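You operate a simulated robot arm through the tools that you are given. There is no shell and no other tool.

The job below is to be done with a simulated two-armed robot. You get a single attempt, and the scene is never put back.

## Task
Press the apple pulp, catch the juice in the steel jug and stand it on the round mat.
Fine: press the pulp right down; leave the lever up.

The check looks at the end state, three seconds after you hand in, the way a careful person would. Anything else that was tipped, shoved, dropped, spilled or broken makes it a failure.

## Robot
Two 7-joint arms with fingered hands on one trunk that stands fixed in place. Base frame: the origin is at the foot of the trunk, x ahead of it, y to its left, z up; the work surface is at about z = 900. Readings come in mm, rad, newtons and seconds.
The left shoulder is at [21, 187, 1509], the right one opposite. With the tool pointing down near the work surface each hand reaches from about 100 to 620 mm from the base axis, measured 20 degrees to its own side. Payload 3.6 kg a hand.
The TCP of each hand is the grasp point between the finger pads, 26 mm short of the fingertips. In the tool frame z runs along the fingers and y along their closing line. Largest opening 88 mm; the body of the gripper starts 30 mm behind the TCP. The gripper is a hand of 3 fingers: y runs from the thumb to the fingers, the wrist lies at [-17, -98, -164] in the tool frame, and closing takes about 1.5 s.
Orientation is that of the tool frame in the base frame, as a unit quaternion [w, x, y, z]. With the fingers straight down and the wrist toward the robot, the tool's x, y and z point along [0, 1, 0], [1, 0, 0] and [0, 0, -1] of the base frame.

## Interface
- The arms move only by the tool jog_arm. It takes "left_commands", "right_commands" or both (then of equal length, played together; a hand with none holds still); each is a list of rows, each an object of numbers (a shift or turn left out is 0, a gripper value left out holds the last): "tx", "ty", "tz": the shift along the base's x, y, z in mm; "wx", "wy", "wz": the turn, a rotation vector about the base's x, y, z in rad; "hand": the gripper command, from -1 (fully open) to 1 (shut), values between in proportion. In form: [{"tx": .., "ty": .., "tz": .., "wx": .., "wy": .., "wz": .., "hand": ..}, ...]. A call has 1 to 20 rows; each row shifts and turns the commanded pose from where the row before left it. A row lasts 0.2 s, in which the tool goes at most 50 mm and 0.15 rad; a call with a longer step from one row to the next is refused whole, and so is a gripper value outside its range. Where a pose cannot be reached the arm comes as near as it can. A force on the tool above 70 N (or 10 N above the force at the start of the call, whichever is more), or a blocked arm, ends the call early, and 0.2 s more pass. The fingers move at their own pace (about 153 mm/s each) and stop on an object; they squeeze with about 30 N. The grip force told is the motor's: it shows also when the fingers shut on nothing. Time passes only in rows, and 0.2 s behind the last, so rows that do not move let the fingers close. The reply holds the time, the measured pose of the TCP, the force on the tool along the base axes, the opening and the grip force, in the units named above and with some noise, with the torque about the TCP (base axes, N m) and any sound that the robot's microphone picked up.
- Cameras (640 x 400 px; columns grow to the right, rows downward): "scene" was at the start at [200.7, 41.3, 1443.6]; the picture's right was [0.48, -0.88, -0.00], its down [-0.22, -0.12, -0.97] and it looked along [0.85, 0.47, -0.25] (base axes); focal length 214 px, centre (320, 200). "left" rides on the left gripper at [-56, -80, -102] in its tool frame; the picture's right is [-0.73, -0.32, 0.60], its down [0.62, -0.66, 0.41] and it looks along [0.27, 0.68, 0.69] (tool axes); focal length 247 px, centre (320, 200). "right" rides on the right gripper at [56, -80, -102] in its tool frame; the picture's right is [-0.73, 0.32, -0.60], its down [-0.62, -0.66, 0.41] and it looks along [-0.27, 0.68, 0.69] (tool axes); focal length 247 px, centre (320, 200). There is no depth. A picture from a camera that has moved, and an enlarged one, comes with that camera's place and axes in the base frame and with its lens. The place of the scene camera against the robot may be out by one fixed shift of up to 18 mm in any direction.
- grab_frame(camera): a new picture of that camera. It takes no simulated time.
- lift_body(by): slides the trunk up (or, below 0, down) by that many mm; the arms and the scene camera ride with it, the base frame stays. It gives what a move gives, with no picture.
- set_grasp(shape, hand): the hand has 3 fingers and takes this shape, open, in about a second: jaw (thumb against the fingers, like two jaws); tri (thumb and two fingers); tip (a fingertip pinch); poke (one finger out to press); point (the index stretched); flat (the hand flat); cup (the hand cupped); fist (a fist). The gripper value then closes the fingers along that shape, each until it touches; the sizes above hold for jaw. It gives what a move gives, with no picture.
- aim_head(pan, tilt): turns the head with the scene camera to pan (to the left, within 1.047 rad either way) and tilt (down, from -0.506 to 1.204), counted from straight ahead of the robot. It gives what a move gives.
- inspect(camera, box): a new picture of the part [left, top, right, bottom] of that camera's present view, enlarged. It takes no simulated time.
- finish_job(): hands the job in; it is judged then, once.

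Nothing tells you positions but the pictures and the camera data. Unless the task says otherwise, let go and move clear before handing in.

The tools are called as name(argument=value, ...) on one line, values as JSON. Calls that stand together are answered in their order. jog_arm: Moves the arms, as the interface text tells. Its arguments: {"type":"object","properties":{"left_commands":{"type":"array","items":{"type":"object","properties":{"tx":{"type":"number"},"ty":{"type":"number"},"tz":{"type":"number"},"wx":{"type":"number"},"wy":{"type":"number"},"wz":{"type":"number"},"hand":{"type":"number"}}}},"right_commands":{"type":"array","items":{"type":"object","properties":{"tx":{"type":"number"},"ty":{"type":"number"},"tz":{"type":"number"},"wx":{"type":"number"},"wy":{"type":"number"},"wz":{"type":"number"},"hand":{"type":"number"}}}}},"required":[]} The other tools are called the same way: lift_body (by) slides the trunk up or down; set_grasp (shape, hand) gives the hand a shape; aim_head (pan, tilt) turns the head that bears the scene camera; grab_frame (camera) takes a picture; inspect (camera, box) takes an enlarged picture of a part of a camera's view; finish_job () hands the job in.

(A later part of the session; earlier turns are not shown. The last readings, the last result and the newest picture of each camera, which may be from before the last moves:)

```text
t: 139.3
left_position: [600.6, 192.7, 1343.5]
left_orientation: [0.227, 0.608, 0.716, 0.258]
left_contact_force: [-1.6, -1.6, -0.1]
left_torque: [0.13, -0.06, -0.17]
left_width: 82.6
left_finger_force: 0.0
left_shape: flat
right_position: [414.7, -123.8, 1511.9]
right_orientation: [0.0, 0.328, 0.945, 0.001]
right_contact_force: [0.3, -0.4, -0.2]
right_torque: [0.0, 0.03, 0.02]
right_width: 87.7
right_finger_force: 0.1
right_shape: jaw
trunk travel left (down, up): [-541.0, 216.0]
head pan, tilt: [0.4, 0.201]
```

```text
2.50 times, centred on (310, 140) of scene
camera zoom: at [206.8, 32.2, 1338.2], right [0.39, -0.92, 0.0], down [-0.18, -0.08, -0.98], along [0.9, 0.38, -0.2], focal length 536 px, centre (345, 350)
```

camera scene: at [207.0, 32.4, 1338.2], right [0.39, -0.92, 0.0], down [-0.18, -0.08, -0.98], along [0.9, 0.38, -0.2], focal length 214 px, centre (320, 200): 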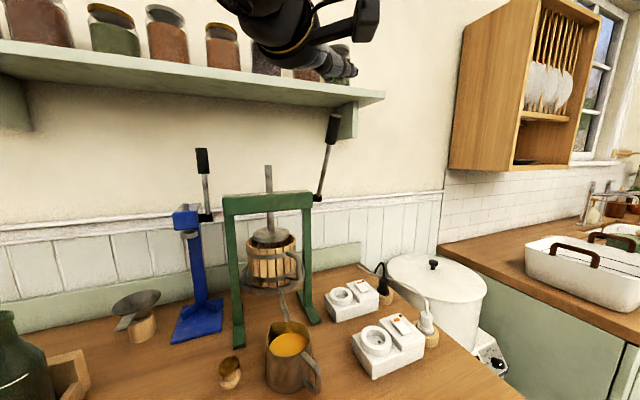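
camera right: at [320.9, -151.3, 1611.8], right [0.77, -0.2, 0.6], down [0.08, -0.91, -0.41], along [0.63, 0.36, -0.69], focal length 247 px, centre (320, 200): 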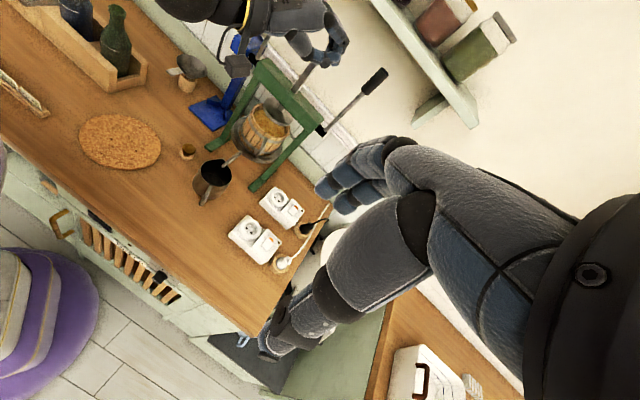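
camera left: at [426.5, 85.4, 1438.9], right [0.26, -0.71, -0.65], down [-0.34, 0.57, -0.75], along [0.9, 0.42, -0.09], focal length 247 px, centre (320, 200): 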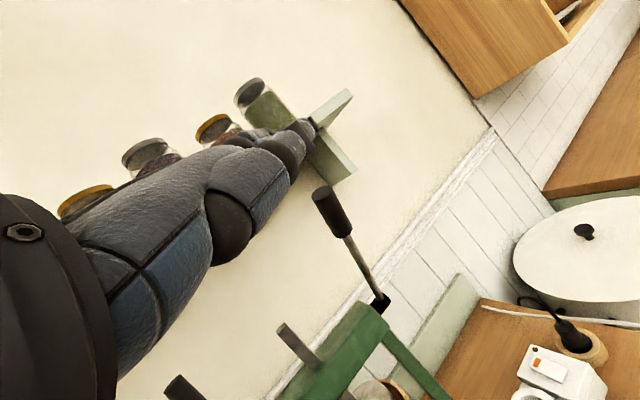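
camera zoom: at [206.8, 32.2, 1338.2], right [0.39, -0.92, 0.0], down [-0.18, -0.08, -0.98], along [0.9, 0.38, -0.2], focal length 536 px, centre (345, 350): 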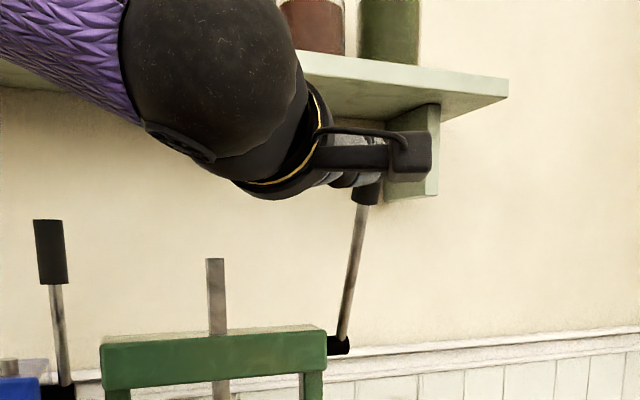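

Contact is clean and directly along the swing. I'll keep pushing it up toward vertical.

jog_arm(left_commands=[{"tx": 5, "ty": 5, "tz": 2.5}, {"tx": 5, "ty": 5, "tz": 2.5}, {"tx": 5, "ty": 5, "tz": 2.3}, {"tx": 5, "ty": 5, "tz": 2}, {"tx": 5, "ty": 5, "tz": 1.8}, {"tx": 5, "ty": 5, "tz": 1.5}, {"tx": 5, "ty": 5, "tz": 1.2}, {"tx": 5, "ty": 5, "tz": 1}, {}])

inspect(camera="right", box=[250, 10, 390, 130])

inspect(camera="scene", box=[240, 60, 380, 220])

```text
t: 141.3
left_position: [639.6, 233.2, 1359.6]
left_orientation: [0.227, 0.608, 0.716, 0.258]
left_contact_force: [-1.6, -0.4, -0.7]
left_torque: [0.09, -0.13, -0.02]
left_width: 0.0
left_finger_force: 0.0
left_shape: flat
right_position: [415.2, -122.6, 1511.9]
right_orientation: [0.0, 0.329, 0.944, 0.0]
right_contact_force: [0.1, -0.5, 0.2]
right_torque: [0.03, -0.04, 0.0]
right_width: 87.7
right_finger_force: 0.0
right_shape: jaw
trunk travel left (down, up): [-541.0, 216.0]
head pan, tilt: [0.4, 0.201]
```

```text
3.33 times, centred on (320, 70) of right
camera zoom: at [320.8, -150.4, 1612.9], right [0.77, -0.21, 0.6], down [0.07, -0.91, -0.41], along [0.63, 0.36, -0.69], focal length 823 px, centre (320, 633)
```

zoom: 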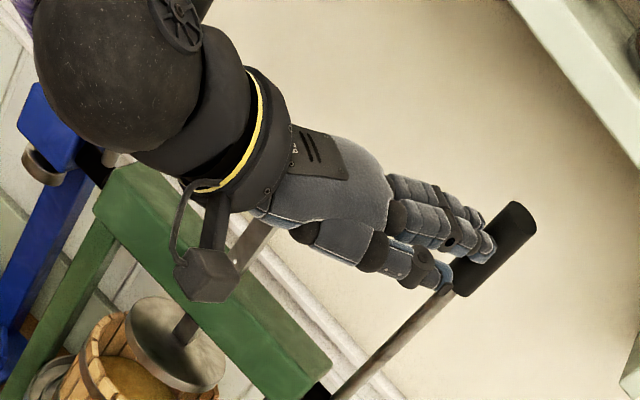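

```text
2.50 times, centred on (310, 140) of scene
camera zoom: at [206.7, 32.3, 1338.2], right [0.39, -0.92, 0.0], down [-0.18, -0.08, -0.98], along [0.9, 0.38, -0.2], focal length 536 px, centre (345, 350)
```

zoom: 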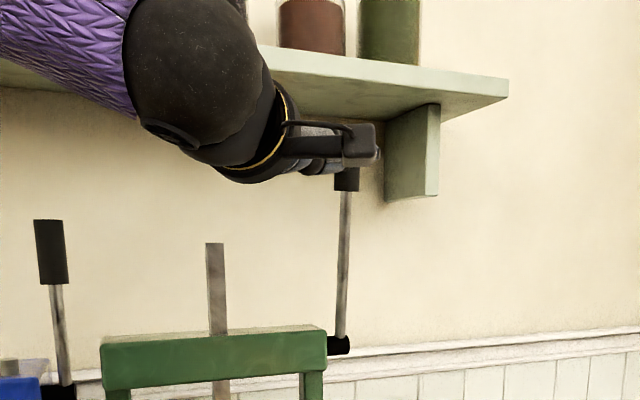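

The lever is within about 6° of vertical. Pushing the last bit, gently.

jog_arm(left_commands=[{"tx": 4, "ty": 4, "tz": 0.5}, {"tx": 4, "ty": 4, "tz": 0.3}, {"tx": 3, "ty": 3}, {}])

jog_arm(left_commands=[{"tx": 3, "ty": 3}, {}])

inspect(camera="scene", box=[240, 60, 380, 220])

inspect(camera="right", box=[250, 10, 390, 130])

```text
t: 142.3
left_position: [650.3, 244.2, 1359.4]
left_orientation: [0.228, 0.608, 0.715, 0.258]
left_contact_force: [-2.0, -1.3, 0.7]
left_torque: [0.05, -0.17, -0.08]
left_width: 0.0
left_finger_force: 0.1
left_shape: flat
right_position: [415.4, -123.2, 1511.3]
right_orientation: [0.0, 0.328, 0.945, -0.001]
right_contact_force: [-0.4, 0.1, -0.6]
right_torque: [0.01, -0.04, -0.02]
right_width: 87.6
right_finger_force: 0.1
right_shape: jaw
trunk travel left (down, up): [-541.0, 216.0]
head pan, tilt: [0.4, 0.201]
```

```text
t: 142.9
left_position: [654.1, 247.3, 1359.3]
left_orientation: [0.227, 0.608, 0.716, 0.258]
left_contact_force: [-1.4, -1.5, 0.2]
left_torque: [0.06, -0.15, -0.04]
left_width: 0.0
left_finger_force: 0.2
left_shape: flat
right_position: [414.8, -122.9, 1512.1]
right_orientation: [-0.001, 0.329, 0.944, 0.0]
right_contact_force: [-0.2, 0.3, 0.4]
right_torque: [-0.03, 0.01, 0.02]
right_width: 87.8
right_finger_force: 0.0
right_shape: jaw
trunk travel left (down, up): [-541.0, 216.0]
head pan, tilt: [0.4, 0.201]
```

```text
2.50 times, centred on (310, 140) of scene
camera zoom: at [206.7, 32.3, 1338.2], right [0.39, -0.92, 0.0], down [-0.18, -0.08, -0.98], along [0.9, 0.38, -0.2], focal length 536 px, centre (345, 350)
```

zoom: 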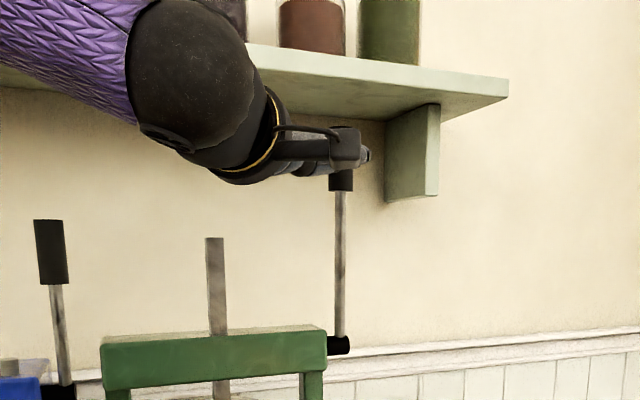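

```text
3.33 times, centred on (320, 70) of right
camera zoom: at [320.8, -150.4, 1612.9], right [0.77, -0.21, 0.6], down [0.07, -0.91, -0.41], along [0.63, 0.36, -0.69], focal length 823 px, centre (320, 633)
```

zoom: 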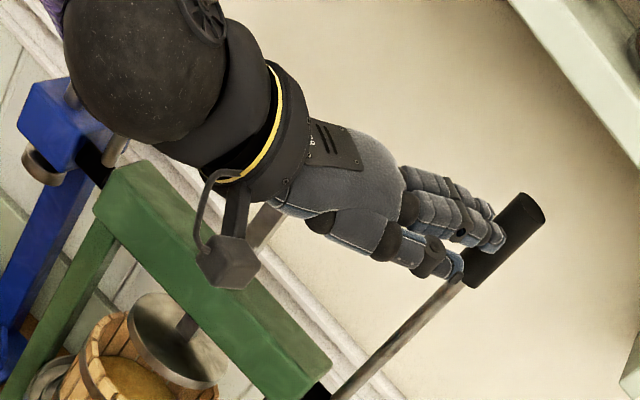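

It looks vertical now; the spindle is within ~3 mm of its original height. One more small nudge to the stop.

jog_arm(left_commands=[{"tx": 3, "ty": 3}, {}])

jog_arm(left_commands=[{"tx": 3, "ty": 3}, {}])

inspect(camera="scene", box=[250, 90, 370, 230])

```text
t: 143.5
left_position: [658.6, 249.8, 1359.4]
left_orientation: [0.228, 0.607, 0.716, 0.258]
left_contact_force: [-1.8, -1.2, 0.3]
left_torque: [0.05, -0.17, -0.07]
left_width: 0.0
left_finger_force: 0.1
left_shape: flat
right_position: [415.1, -123.2, 1511.2]
right_orientation: [-0.001, 0.329, 0.944, -0.001]
right_contact_force: [0.1, -0.4, -0.5]
right_torque: [-0.01, 0.01, 0.0]
right_width: 87.9
right_finger_force: 0.1
right_shape: jaw
trunk travel left (down, up): [-541.0, 216.0]
head pan, tilt: [0.4, 0.201]
```

```text
t: 144.1
left_position: [658.4, 251.1, 1360.4]
left_orientation: [0.227, 0.61, 0.714, 0.258]
left_contact_force: [-9.9, -4.5, -0.8]
left_torque: [0.31, -0.53, -0.31]
left_width: 0.0
left_finger_force: 0.0
left_shape: flat
right_position: [414.1, -123.7, 1512.5]
right_orientation: [0.0, 0.329, 0.944, 0.0]
right_contact_force: [0.3, 0.6, 0.6]
right_torque: [0.04, 0.03, -0.04]
right_width: 87.6
right_finger_force: 0.1
right_shape: jaw
trunk travel left (down, up): [-541.0, 216.0]
head pan, tilt: [0.4, 0.201]
```

```text
2.86 times, centred on (310, 160) of scene
camera zoom: at [205.1, 31.6, 1338.5], right [0.39, -0.92, 0.0], down [-0.18, -0.08, -0.98], along [0.9, 0.38, -0.2], focal length 613 px, centre (349, 314)
```

zoom: 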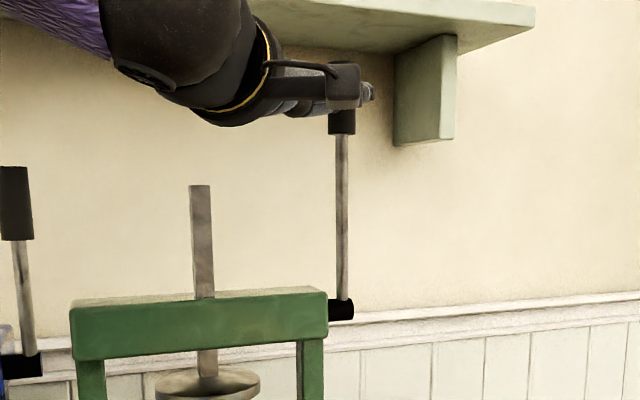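

The force rose sharply and the picture matches the original: the lever is back at its upper stop. I'll withdraw the hand straight back, then check the press, lever and jug.

jog_arm(left_commands=[{"tx": -10, "ty": -7}, {"tx": -20, "ty": -10}, {"tx": -30, "ty": -8}, {"tx": -40, "ty": 0}, {"tx": -40, "ty": 5}, {"tx": -30, "ty": 5}])

aim_head(pan=0.45, tilt=0.4)

grab_frame(camera="scene")

inspect(camera="scene", box=[220, 120, 380, 340])

inspect(camera="right", box=[150, 40, 330, 220])

```text
t: 145.5
left_position: [490.1, 238.0, 1359.6]
left_orientation: [0.227, 0.608, 0.716, 0.258]
left_contact_force: [0.4, -0.7, 0.6]
left_torque: [0.01, 0.02, -0.02]
left_width: 0.2
left_finger_force: 0.1
left_shape: flat
right_position: [414.7, -121.4, 1512.4]
right_orientation: [0.0, 0.329, 0.944, -0.001]
right_contact_force: [-0.6, -0.3, 0.1]
right_torque: [0.01, -0.01, 0.01]
right_width: 87.9
right_finger_force: 0.1
right_shape: jaw
trunk travel left (down, up): [-541.0, 216.0]
head pan, tilt: [0.4, 0.201]
```

```text
t: 146.2
left_position: [491.0, 237.6, 1359.1]
left_orientation: [0.227, 0.608, 0.716, 0.258]
left_contact_force: [-0.5, 0.1, -1.3]
left_torque: [0.0, 0.0, 0.0]
left_width: 0.4
left_finger_force: 0.0
left_shape: flat
right_position: [416.9, -121.9, 1511.4]
right_orientation: [0.0, 0.329, 0.944, -0.001]
right_contact_force: [0.3, -0.9, 0.1]
right_torque: [-0.03, 0.01, 0.0]
right_width: 87.6
right_finger_force: 0.0
right_shape: jaw
trunk travel left (down, up): [-541.0, 216.0]
head pan, tilt: [0.45, 0.4]
```

```text
taken
camera scene: at [204.8, 36.6, 1319.6], right [0.44, -0.9, 0.0], down [-0.35, -0.17, -0.92], along [0.83, 0.4, -0.39], focal length 214 px, centre (320, 200)
```

scene: 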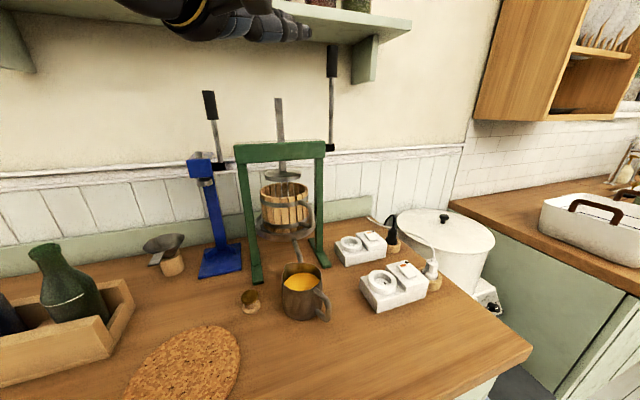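

```text
1.82 times, centred on (300, 230) of scene
camera zoom: at [204.8, 36.6, 1319.6], right [0.44, -0.9, 0.0], down [-0.35, -0.17, -0.92], along [0.83, 0.4, -0.39], focal length 390 px, centre (356, 146)
```

zoom: 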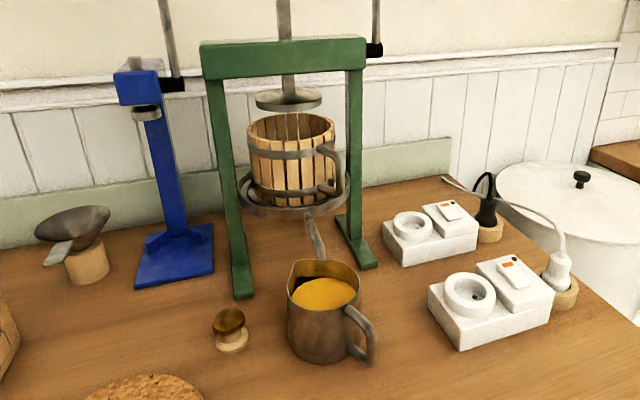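

```text
2.22 times, centred on (240, 130) of right
camera zoom: at [321.5, -150.2, 1612.8], right [0.77, -0.21, 0.6], down [0.07, -0.91, -0.41], along [0.63, 0.36, -0.69], focal length 549 px, centre (498, 356)
```

zoom: 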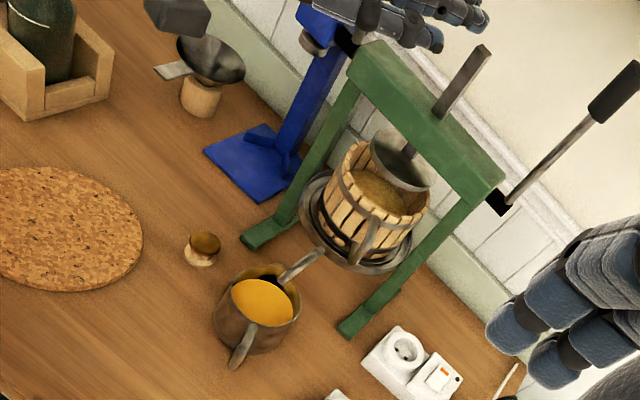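

The lever is up, the jug is full of juice and nothing else has moved. I'll look closely into the basket to judge how far the pulp has been pressed, and at the juice level in the jug.

inspect(camera="right", box=[200, 70, 290, 160])

inspect(camera="scene", box=[240, 160, 340, 340])

inspect(camera="scene", box=[260, 250, 350, 340])

```text
4.44 times, centred on (245, 115) of right
camera zoom: at [321.5, -150.2, 1612.8], right [0.77, -0.21, 0.6], down [0.07, -0.91, -0.41], along [0.63, 0.36, -0.69], focal length 1098 px, centre (653, 578)
```

zoom: 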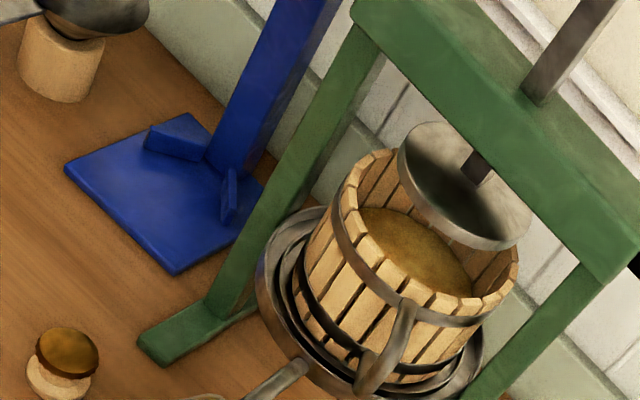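

```text
2.22 times, centred on (290, 250) of scene
camera zoom: at [204.8, 36.6, 1319.6], right [0.44, -0.9, 0.0], down [-0.35, -0.17, -0.92], along [0.83, 0.4, -0.39], focal length 477 px, centre (387, 89)
```

zoom: 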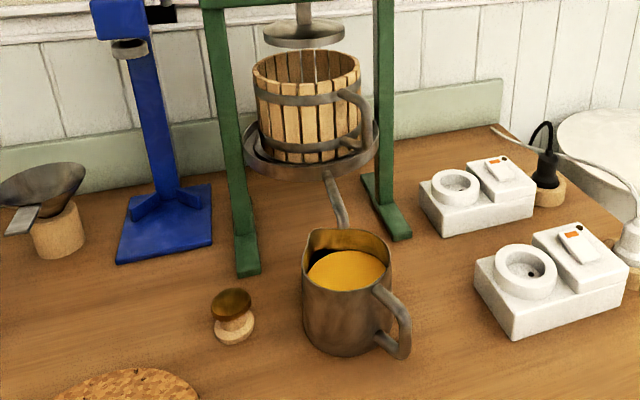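

```text
4.44 times, centred on (305, 295) of scene
camera zoom: at [204.8, 36.6, 1319.6], right [0.44, -0.9, 0.0], down [-0.35, -0.17, -0.92], along [0.83, 0.4, -0.39], focal length 953 px, centre (387, -222)
```

zoom: 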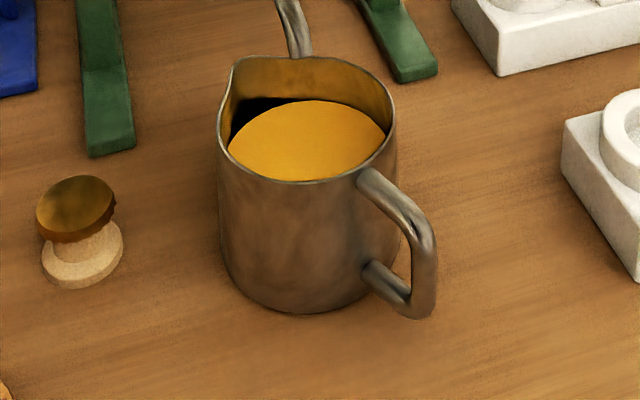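

The pulp is pressed low in the basket, and the jug is about 80% full. Now for the jug: I'll look at the mat's thickness and plan the move.

aim_head(pan=0.8, tilt=0.75)

grab_frame(camera="scene")

inspect(camera="scene", box=[240, 200, 400, 320])

```text
t: 147.1
left_position: [490.4, 237.5, 1359.8]
left_orientation: [0.228, 0.609, 0.715, 0.257]
left_contact_force: [0.3, -0.2, -0.2]
left_torque: [0.01, -0.03, 0.0]
left_width: 0.1
left_finger_force: 0.1
left_shape: flat
right_position: [415.0, -122.5, 1511.9]
right_orientation: [0.0, 0.328, 0.945, -0.001]
right_contact_force: [0.3, -0.4, -0.2]
right_torque: [0.0, 0.0, -0.02]
right_width: 87.4
right_finger_force: 0.0
right_shape: jaw
trunk travel left (down, up): [-541.0, 216.0]
head pan, tilt: [0.799, 0.75]
```

```text
taken
camera scene: at [179.1, 55.7, 1288.6], right [0.72, -0.7, 0.0], down [-0.48, -0.49, -0.73], along [0.51, 0.52, -0.68], focal length 214 px, centre (320, 200)
```

scene: 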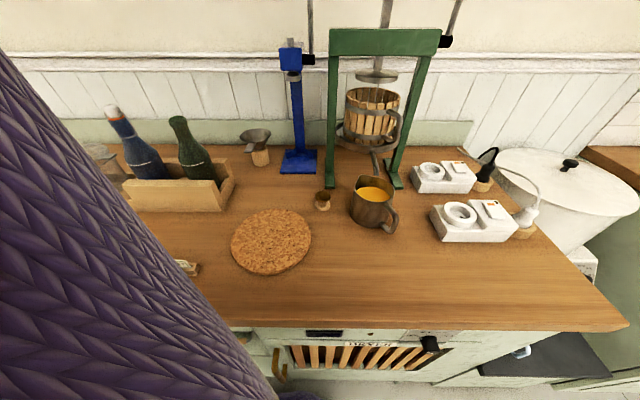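

```text
3.33 times, centred on (320, 260) of scene
camera zoom: at [179.1, 55.7, 1288.6], right [0.72, -0.7, 0.0], down [-0.48, -0.49, -0.73], along [0.51, 0.52, -0.68], focal length 715 px, centre (320, 0)
```

zoom: 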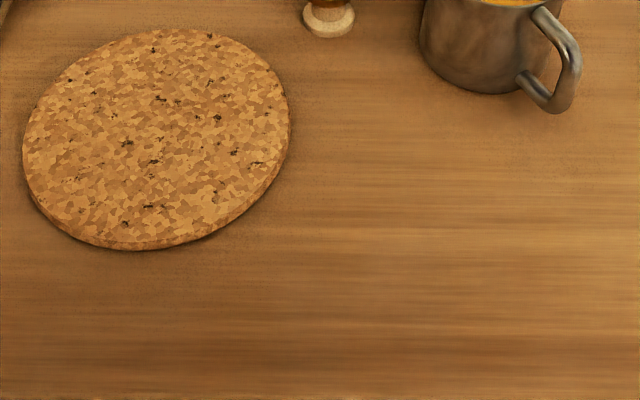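

The mat is centred near (305, 335), about 87 mm in radius and 6–8 mm thick. I'll bring the left hand back to a downward jaw pose and lower the trunk for working at the table.

jog_arm(left_commands=[{"tx": -30, "ty": -5}, {"tx": -30, "ty": -5}, {"tx": -20, "wx": -0.0222, "wy": 0.138}, {"wx": -0.0222, "wy": 0.138}, {"wx": -0.0222, "wy": 0.138}, {"wx": -0.0222, "wy": 0.138}, {"wx": -0.0222, "wy": 0.138}, {"wz": -0.1265}, {"wz": -0.1265}, {"wz": -0.1265}, {"wz": -0.1265}, {}])

set_grasp(hand="left", shape="jaw")

lift_body(by=-200)

grab_frame(camera="scene")

grab_frame(camera="right")

```text
t: 149.7
left_position: [431.9, 226.4, 1360.4]
left_orientation: [0.004, 0.816, 0.577, -0.003]
left_contact_force: [0.6, -0.6, 0.9]
left_torque: [0.0, 0.03, -0.01]
left_width: 0.0
left_finger_force: 0.1
left_shape: flat
left hand out of reach, approached as far as the arm can: row 2, 3
right_position: [415.2, -122.6, 1511.4]
right_orientation: [0.0, 0.329, 0.944, -0.001]
right_contact_force: [0.2, 0.2, 0.0]
right_torque: [-0.02, 0.01, 0.01]
right_width: 87.6
right_finger_force: 0.1
right_shape: jaw
trunk travel left (down, up): [-541.0, 216.0]
head pan, tilt: [0.799, 0.75]
```

```text
t: 150.6
left_position: [431.5, 227.9, 1361.2]
left_orientation: [0.004, 0.817, 0.577, -0.003]
left_contact_force: [0.4, 0.5, 0.8]
left_torque: [0.01, 0.01, -0.01]
left_width: 87.9
left_finger_force: 0.0
left_shape: jaw
right_position: [415.0, -122.5, 1512.3]
right_orientation: [0.0, 0.329, 0.944, -0.001]
right_contact_force: [0.1, 0.0, 0.1]
right_torque: [0.01, 0.05, 0.0]
right_width: 87.9
right_finger_force: 0.2
right_shape: jaw
trunk travel left (down, up): [-541.0, 216.0]
head pan, tilt: [0.799, 0.75]
```

```text
t: 152.7
left_position: [430.4, 228.1, 1162.6]
left_orientation: [0.005, 0.817, 0.577, -0.003]
left_contact_force: [-1.2, 0.5, -1.1]
left_torque: [-0.02, 0.02, 0.0]
left_width: 88.1
left_finger_force: 0.1
left_shape: jaw
right_position: [414.4, -123.9, 1311.1]
right_orientation: [-0.001, 0.329, 0.944, 0.0]
right_contact_force: [-0.2, -0.1, -0.3]
right_torque: [0.01, 0.04, 0.0]
right_width: 87.5
right_finger_force: 0.0
right_shape: jaw
trunk travel left (down, up): [-341.0, 416.0]
head pan, tilt: [0.799, 0.75]
```

```text
taken
camera scene: at [196.6, 55.7, 1078.4], right [0.72, -0.7, 0.0], down [-0.48, -0.49, -0.73], along [0.51, 0.52, -0.68], focal length 214 px, centre (320, 200)
```

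scene: 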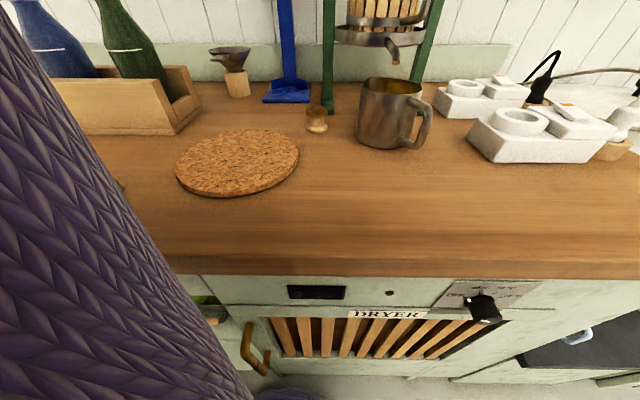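

```text
taken
camera right: at [320.7, -150.3, 1413.3], right [0.77, -0.21, 0.6], down [0.07, -0.91, -0.41], along [0.63, 0.36, -0.69], focal length 247 px, centre (320, 200)
```

right: 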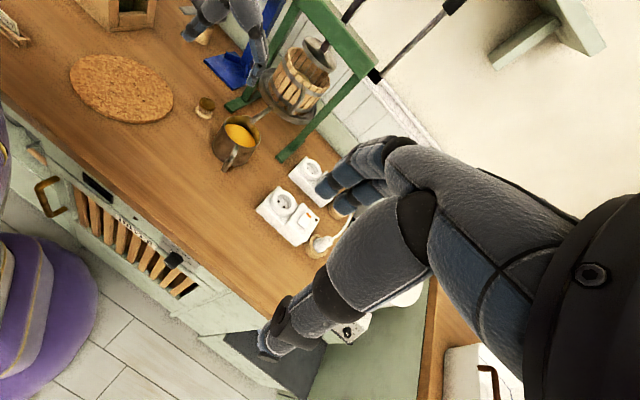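

Good, the right camera sees the jug, mat and press together. I'll zoom in to locate the jug handle precisely.

inspect(camera="right", box=[180, 70, 320, 190])

grab_frame(camera="left")

inspect(camera="scene", box=[300, 20, 480, 200])

```text
3.33 times, centred on (250, 130) of right
camera zoom: at [320.7, -150.3, 1413.3], right [0.77, -0.21, 0.6], down [0.07, -0.91, -0.41], along [0.63, 0.36, -0.69], focal length 823 px, centre (553, 433)
```

zoom: 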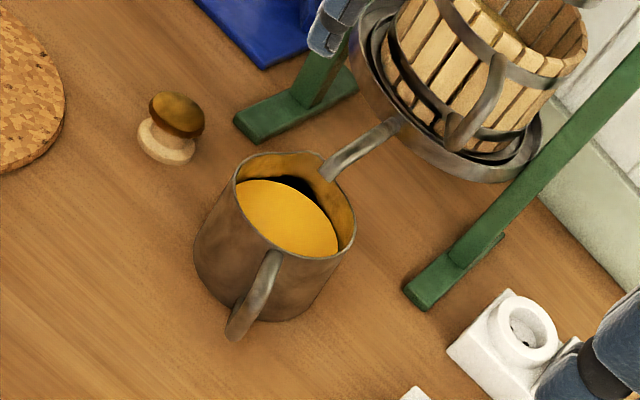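

```text
taken
camera left: at [337.2, 202.0, 1265.2], right [-0.54, -0.59, -0.59], down [-0.42, 0.81, -0.42], along [0.73, 0.02, -0.69], focal length 247 px, centre (320, 200)
```

left: 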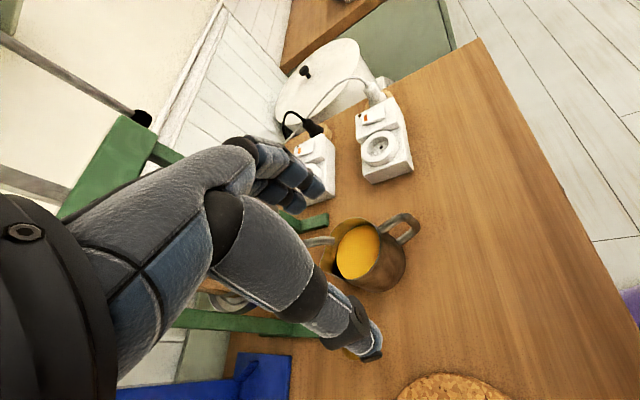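

```text
2.22 times, centred on (390, 110) of scene
camera zoom: at [196.6, 55.7, 1078.4], right [0.72, -0.7, 0.0], down [-0.48, -0.49, -0.73], along [0.51, 0.52, -0.68], focal length 477 px, centre (164, 400)
```

zoom: 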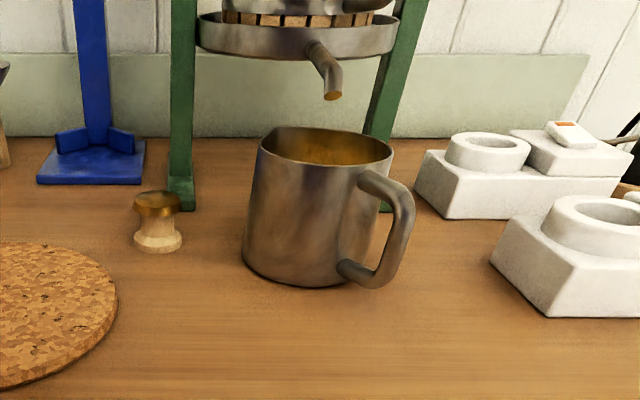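

The handle bar is near (497, 166) and the jug centre near (529, 231). I'll move the open hand above the handle loop, aligned with it.

jog_arm(left_commands=[{"tx": 18, "ty": -13, "tz": -28, "wz": -0.057}, {"tx": 18, "ty": -13, "tz": -28, "wz": -0.056}, {"tx": 18, "ty": -12, "tz": -28}, {"tx": 19, "ty": -12, "tz": -28}, {}])

inspect(camera="left", box=[200, 150, 450, 400])

inspect(camera="right", box=[180, 70, 320, 190])

inspect(camera="scene", box=[300, 20, 480, 200])

```text
t: 153.9
left_position: [503.3, 176.7, 1047.4]
left_orientation: [0.004, 0.848, 0.529, -0.003]
left_contact_force: [-0.6, 1.1, 0.2]
left_torque: [0.02, 0.01, 0.03]
left_width: 88.1
left_finger_force: 0.1
left_shape: jaw
right_position: [416.1, -122.8, 1311.3]
right_orientation: [0.0, 0.328, 0.945, 0.0]
right_contact_force: [-0.7, 0.1, -0.5]
right_torque: [0.01, 0.0, 0.0]
right_width: 87.9
right_finger_force: 0.0
right_shape: jaw
trunk travel left (down, up): [-341.0, 416.0]
head pan, tilt: [0.799, 0.75]
```

```text
1.60 times, centred on (325, 275) of left
camera zoom: at [408.0, 162.5, 1151.6], right [-0.61, -0.53, -0.59], down [-0.33, 0.85, -0.42], along [0.72, -0.06, -0.69], focal length 395 px, centre (312, 80)
```

zoom: 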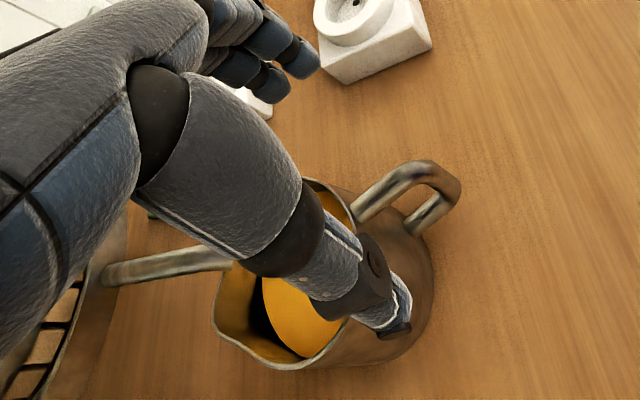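

```text
3.33 times, centred on (250, 130) of right
camera zoom: at [320.6, -149.9, 1413.1], right [0.77, -0.21, 0.6], down [0.07, -0.91, -0.41], along [0.63, 0.36, -0.69], focal length 823 px, centre (553, 433)
```

zoom: 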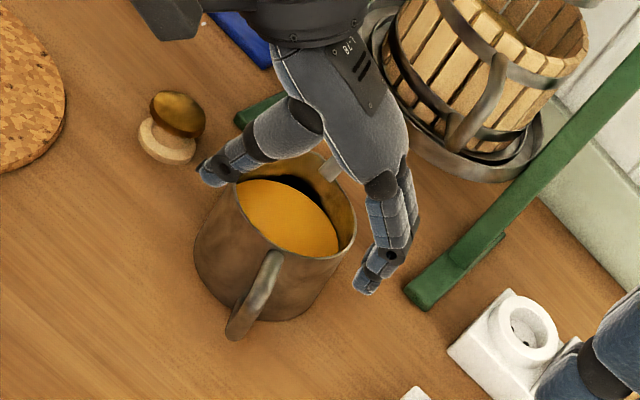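

```text
2.22 times, centred on (390, 110) of scene
camera zoom: at [196.3, 55.9, 1078.4], right [0.72, -0.7, 0.0], down [-0.48, -0.49, -0.73], along [0.51, 0.52, -0.68], focal length 477 px, centre (164, 400)
```

zoom: 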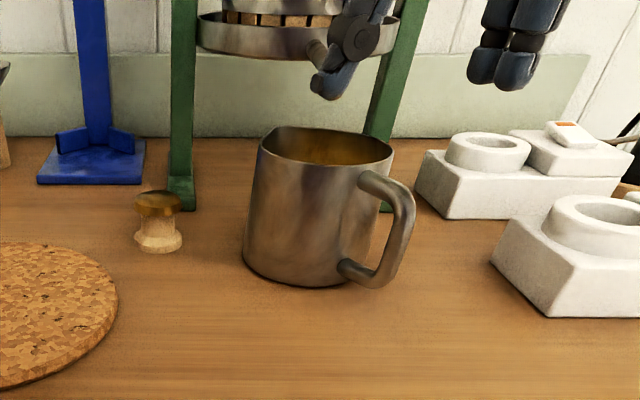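

The loop centre is near (505, 180), right under the TCP. Descending around the handle.

jog_arm(left_commands=[{"tx": 0.9, "ty": 1.7, "tz": -18}, {"tx": 0.8, "ty": 1.6, "tz": -18}, {"tz": -18}, {"tz": -19}, {}])

inspect(camera="left", box=[200, 150, 450, 400])

inspect(camera="scene", box=[300, 20, 480, 200])

```text
t: 155.1
left_position: [505.5, 180.1, 976.5]
left_orientation: [0.003, 0.847, 0.531, -0.003]
left_contact_force: [-1.0, -0.3, 0.0]
left_torque: [0.01, -0.02, 0.0]
left_width: 87.8
left_finger_force: 0.1
left_shape: jaw
right_position: [414.9, -121.7, 1312.4]
right_orientation: [0.0, 0.329, 0.944, -0.001]
right_contact_force: [-0.7, -0.2, -0.3]
right_torque: [0.02, 0.01, 0.01]
right_width: 87.8
right_finger_force: 0.0
right_shape: jaw
trunk travel left (down, up): [-341.0, 416.0]
head pan, tilt: [0.799, 0.75]
```

```text
1.60 times, centred on (325, 275) of left
camera zoom: at [410.0, 165.5, 1079.3], right [-0.61, -0.53, -0.59], down [-0.33, 0.85, -0.42], along [0.72, -0.06, -0.69], focal length 395 px, centre (312, 80)
```

zoom: 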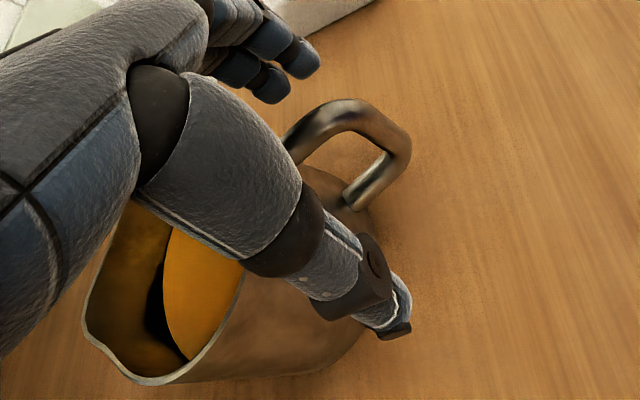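

```text
2.22 times, centred on (390, 110) of scene
camera zoom: at [196.7, 55.7, 1078.3], right [0.72, -0.7, 0.0], down [-0.48, -0.49, -0.73], along [0.51, 0.52, -0.68], focal length 477 px, centre (164, 400)
```

zoom: 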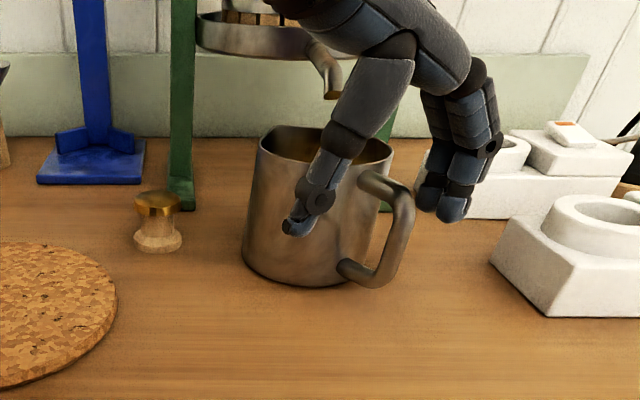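

The TCP sits in the middle of the handle loop. Closing slowly to form a ring through it.

jog_arm(left_commands=[{"tx": -1.5, "ty": 1, "hand": -0.5}, {"hand": 0.0}, {"hand": 0.3}, {"hand": 0.5}, {"hand": 0.7}, {"hand": 0.85}, {"hand": 1.0}, {}, {}])

inspect(camera="left", box=[200, 150, 450, 400])

inspect(camera="scene", box=[300, 20, 480, 200])

inspect(camera="right", box=[180, 70, 320, 190])

```text
t: 157.1
left_position: [505.3, 181.2, 974.7]
left_orientation: [0.004, 0.848, 0.53, -0.002]
left_contact_force: [0.0, 1.2, -0.1]
left_torque: [-0.02, -0.05, 0.08]
left_width: 0.2
left_finger_force: 29.9
left_shape: jaw
right_position: [414.5, -121.4, 1311.5]
right_orientation: [0.001, 0.329, 0.944, -0.002]
right_contact_force: [-0.4, 0.3, 0.5]
right_torque: [0.0, 0.02, 0.02]
right_width: 87.9
right_finger_force: 0.1
right_shape: jaw
trunk travel left (down, up): [-341.0, 416.0]
head pan, tilt: [0.799, 0.75]
```

```text
1.60 times, centred on (325, 275) of left
camera zoom: at [408.9, 166.9, 1079.3], right [-0.61, -0.53, -0.59], down [-0.33, 0.85, -0.42], along [0.72, -0.06, -0.69], focal length 395 px, centre (312, 80)
```

zoom: 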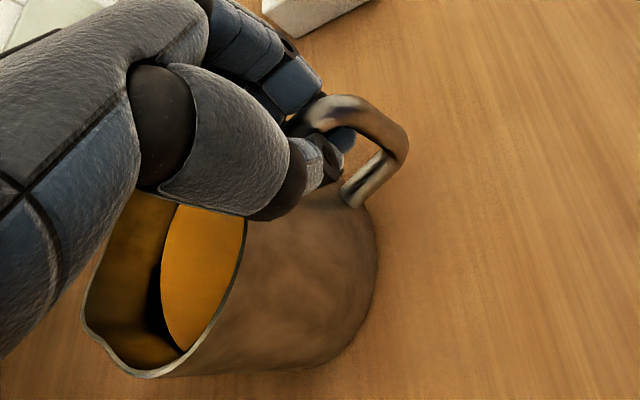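

```text
2.22 times, centred on (390, 110) of scene
camera zoom: at [197.1, 56.0, 1078.1], right [0.72, -0.7, 0.0], down [-0.48, -0.49, -0.73], along [0.51, 0.52, -0.68], focal length 477 px, centre (164, 400)
```

zoom: 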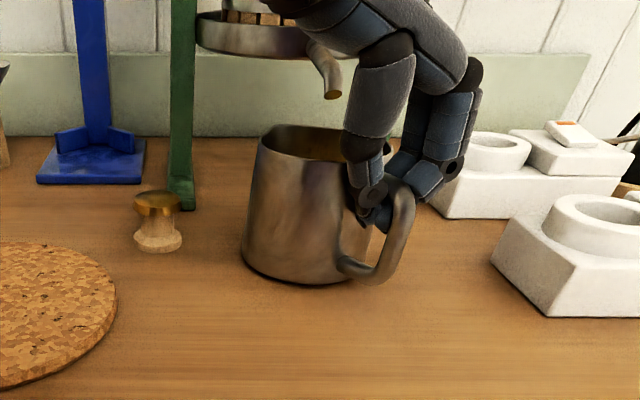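

```text
3.33 times, centred on (250, 130) of right
camera zoom: at [321.7, -149.7, 1412.7], right [0.77, -0.21, 0.6], down [0.07, -0.91, -0.41], along [0.63, 0.36, -0.69], focal length 823 px, centre (553, 433)
```

zoom: 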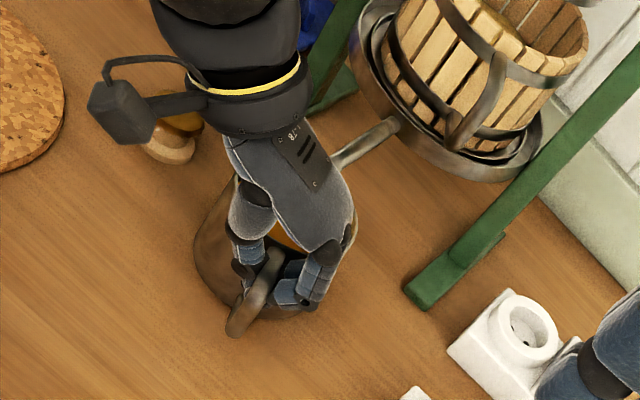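

The ring closed without disturbing the jug. I'll now tow it slowly out from under the spout, flat on the table.

jog_arm(left_commands=[{"tx": -2, "ty": -3.4}, {"tx": -2.4, "ty": -4.2}, {"tx": -2.4, "ty": -4.2}, {"tx": -2.4, "ty": -4.2}, {"tx": -2.4, "ty": -4.2}, {"tx": -2.4, "ty": -4.2}, {"tx": -2.4, "ty": -4.2}, {"tx": -2.4, "ty": -4.2}, {"tx": -2.4, "ty": -4.2}, {"tx": -2.4, "ty": -4.2}, {}])

inspect(camera="right", box=[150, 70, 320, 220])

inspect(camera="scene", box=[290, 20, 470, 220])

```text
t: 159.5
left_position: [481.6, 141.4, 976.3]
left_orientation: [0.004, 0.848, 0.53, -0.004]
left_contact_force: [0.3, 0.3, 0.5]
left_torque: [-0.01, -0.02, 0.02]
left_width: 0.0
left_finger_force: 29.6
left_shape: jaw
right_position: [415.2, -123.6, 1311.3]
right_orientation: [0.0, 0.328, 0.945, -0.001]
right_contact_force: [-0.2, -0.2, -0.2]
right_torque: [0.02, -0.01, -0.01]
right_width: 87.6
right_finger_force: 0.1
right_shape: jaw
trunk travel left (down, up): [-341.0, 416.0]
head pan, tilt: [0.799, 0.75]
```

```text
2.67 times, centred on (235, 145) of right
camera zoom: at [321.7, -149.9, 1412.8], right [0.77, -0.21, 0.6], down [0.07, -0.91, -0.41], along [0.63, 0.36, -0.69], focal length 659 px, centre (547, 347)
```

zoom: 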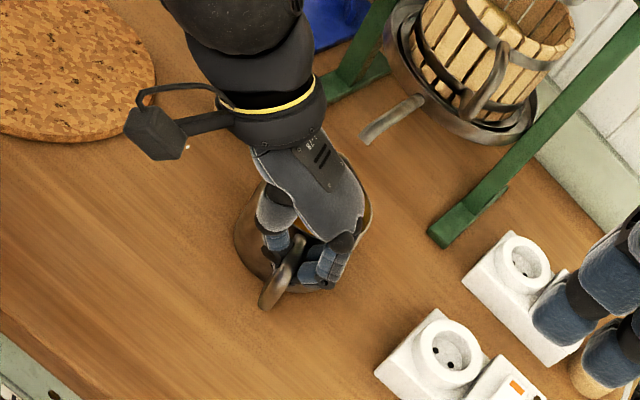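

```text
2.00 times, centred on (380, 120) of scene
camera zoom: at [197.1, 55.9, 1078.1], right [0.72, -0.7, 0.0], down [-0.48, -0.49, -0.73], along [0.51, 0.52, -0.68], focal length 429 px, centre (200, 360)
```

zoom: 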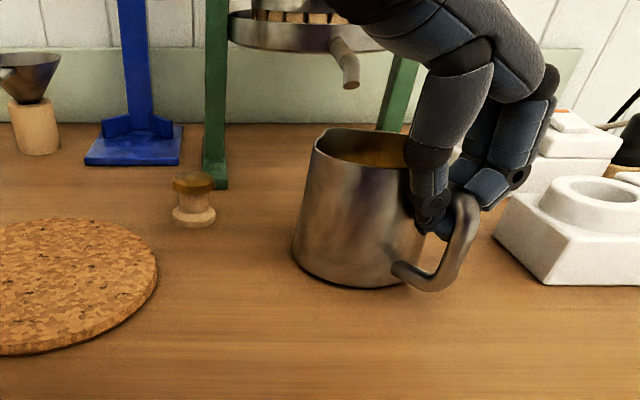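

The jug is following upright and is out from under the spout. Pulling it another ~50 mm clear.

jog_arm(left_commands=[{"tx": -2.4, "ty": -4.2}, {"tx": -2.4, "ty": -4.2}, {"tx": -2.4, "ty": -4.2}, {"tx": -2.4, "ty": -4.2}, {"tx": -2.4, "ty": -4.2}, {"tx": -2.4, "ty": -4.2}, {"tx": -2.4, "ty": -4.2}, {"tx": -2.4, "ty": -4.2}, {"tx": -2.4, "ty": -4.2}, {"tx": -2.4, "ty": -4.2}, {}])

inspect(camera="right", box=[150, 70, 320, 220])

inspect(camera="scene", box=[290, 20, 470, 220])

```text
t: 161.9
left_position: [456.8, 98.4, 976.1]
left_orientation: [0.003, 0.848, 0.53, -0.004]
left_contact_force: [0.3, 0.6, 0.3]
left_torque: [-0.02, -0.06, 0.01]
left_width: 0.0
left_finger_force: 29.8
left_shape: jaw
right_position: [415.0, -122.0, 1312.3]
right_orientation: [-0.001, 0.329, 0.944, 0.0]
right_contact_force: [0.5, -0.5, 0.2]
right_torque: [0.0, -0.01, -0.02]
right_width: 87.7
right_finger_force: 0.0
right_shape: jaw
trunk travel left (down, up): [-341.0, 416.0]
head pan, tilt: [0.799, 0.75]
```

```text
2.67 times, centred on (235, 145) of right
camera zoom: at [321.7, -149.9, 1412.8], right [0.77, -0.21, 0.6], down [0.07, -0.91, -0.41], along [0.63, 0.36, -0.69], focal length 659 px, centre (547, 347)
```

zoom: 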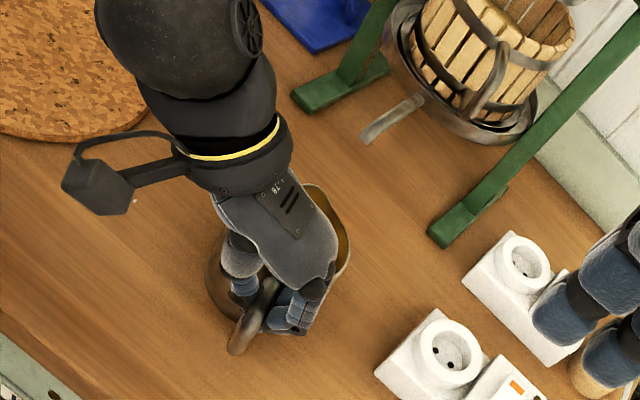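

```text
2.00 times, centred on (380, 120) of scene
camera zoom: at [197.1, 55.9, 1078.1], right [0.72, -0.7, 0.0], down [-0.48, -0.49, -0.73], along [0.51, 0.52, -0.68], focal length 429 px, centre (200, 360)
```

zoom: 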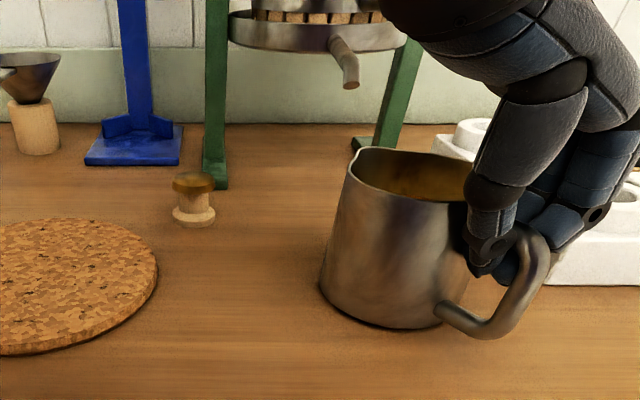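

The jug is clear of the press. I'll release the handle gently and lift the hand away.

jog_arm(left_commands=[{"tx": 3, "ty": 5, "hand": 0.85}, {"hand": 0.7}, {"hand": 0.5}, {"hand": 0.2}, {"hand": -0.2}, {"hand": -0.6}, {"hand": -1}, {}, {"tz": 15}, {"tz": 20}, {"tz": 25}, {"tz": 30}])

inspect(camera="right", box=[150, 90, 290, 210])

inspect(camera="scene", box=[290, 20, 470, 220])

grab_frame(camera="left")

```text
t: 164.5
left_position: [458.0, 104.2, 1065.6]
left_orientation: [0.003, 0.848, 0.53, -0.003]
left_contact_force: [0.1, -0.4, 0.1]
left_torque: [0.0, 0.02, -0.01]
left_width: 87.8
left_finger_force: 0.1
left_shape: jaw
right_position: [415.4, -123.2, 1312.0]
right_orientation: [-0.001, 0.329, 0.944, 0.0]
right_contact_force: [-0.4, -0.3, 0.0]
right_torque: [0.0, 0.0, -0.01]
right_width: 87.7
right_finger_force: 0.0
right_shape: jaw
trunk travel left (down, up): [-341.0, 416.0]
head pan, tilt: [0.799, 0.75]
```

```text
3.33 times, centred on (220, 150) of right
camera zoom: at [320.8, -150.3, 1413.0], right [0.77, -0.21, 0.6], down [0.07, -0.91, -0.41], along [0.63, 0.36, -0.69], focal length 823 px, centre (653, 367)
```

zoom: 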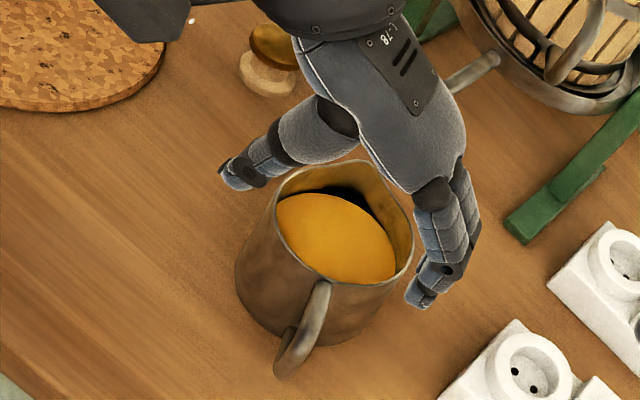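

```text
2.00 times, centred on (380, 120) of scene
camera zoom: at [196.5, 55.6, 1078.3], right [0.72, -0.7, 0.0], down [-0.48, -0.49, -0.73], along [0.51, 0.52, -0.68], focal length 429 px, centre (200, 360)
```

zoom: 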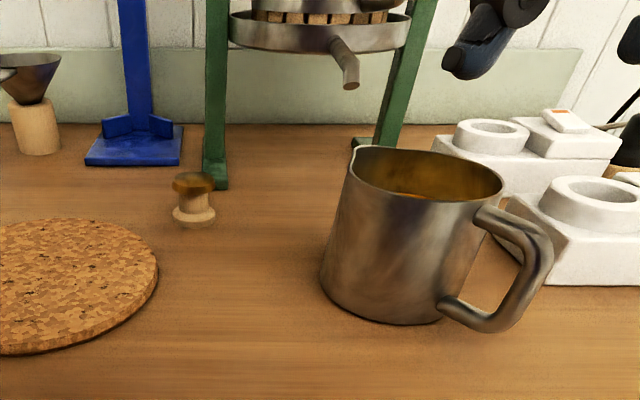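

```text
taken
camera left: at [362.7, 88.8, 1170.3], right [-0.61, -0.53, -0.59], down [-0.33, 0.85, -0.42], along [0.72, -0.06, -0.69], focal length 247 px, centre (320, 200)
```

left: 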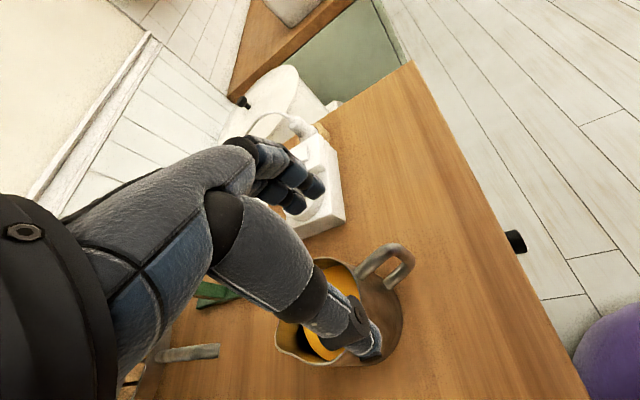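

The jug stands upright and free at about (485, 150). From this view the open hand just spans the jug's body (88 mm against about 85 mm), so a grip around the body from above, clear of handle and lip, is the most stable way to lift it. I'll centre the hand over the jug and check the clearances.

jog_arm(left_commands=[{"tx": 9, "ty": 16, "wz": 0.04}, {"tx": 9, "ty": 16, "wz": 0.04}, {"tx": 9.5, "ty": 15, "wz": 0.04}, {}])

inspect(camera="right", box=[160, 90, 280, 190])

inspect(camera="left", box=[200, 150, 450, 400])

inspect(camera="scene", box=[310, 0, 490, 200])

```text
t: 165.5
left_position: [487.8, 150.7, 1066.5]
left_orientation: [0.004, 0.814, 0.58, -0.004]
left_contact_force: [0.9, 0.8, -0.5]
left_torque: [-0.03, -0.01, 0.03]
left_width: 87.9
left_finger_force: 0.1
left_shape: jaw
right_position: [415.2, -123.2, 1311.4]
right_orientation: [-0.001, 0.329, 0.944, -0.001]
right_contact_force: [0.7, -0.1, -1.1]
right_torque: [-0.02, -0.01, 0.0]
right_width: 87.7
right_finger_force: 0.0
right_shape: jaw
trunk travel left (down, up): [-341.0, 416.0]
head pan, tilt: [0.799, 0.75]
```

```text
4.00 times, centred on (220, 140) of right
camera zoom: at [321.5, -150.2, 1412.8], right [0.77, -0.21, 0.6], down [0.07, -0.91, -0.41], along [0.63, 0.36, -0.69], focal length 988 px, centre (720, 440)
```

zoom: 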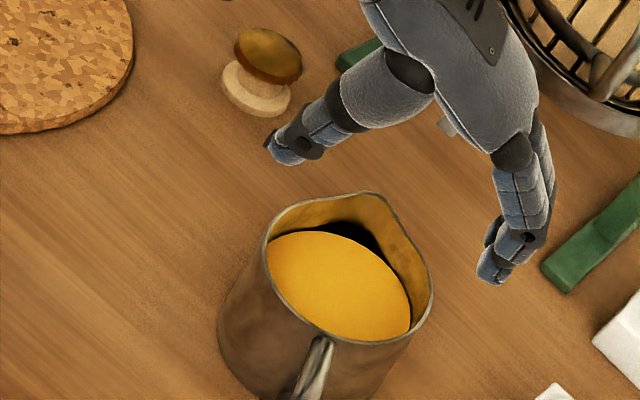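

```text
1.60 times, centred on (325, 275) of left
camera zoom: at [394.8, 123.9, 1170.4], right [-0.54, -0.6, -0.59], down [-0.43, 0.8, -0.42], along [0.73, 0.03, -0.69], focal length 395 px, centre (312, 80)
```

zoom: 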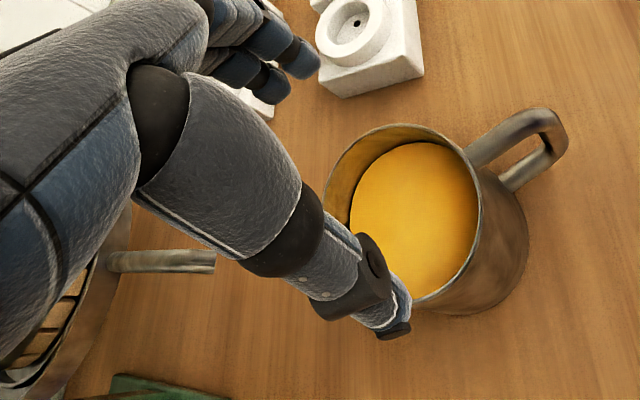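

```text
2.00 times, centred on (400, 100) of scene
camera zoom: at [196.9, 55.7, 1078.2], right [0.72, -0.7, 0.0], down [-0.48, -0.49, -0.73], along [0.51, 0.52, -0.68], focal length 429 px, centre (160, 400)
```

zoom: 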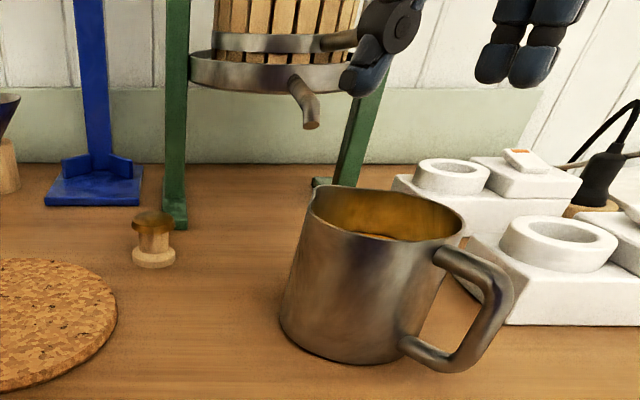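

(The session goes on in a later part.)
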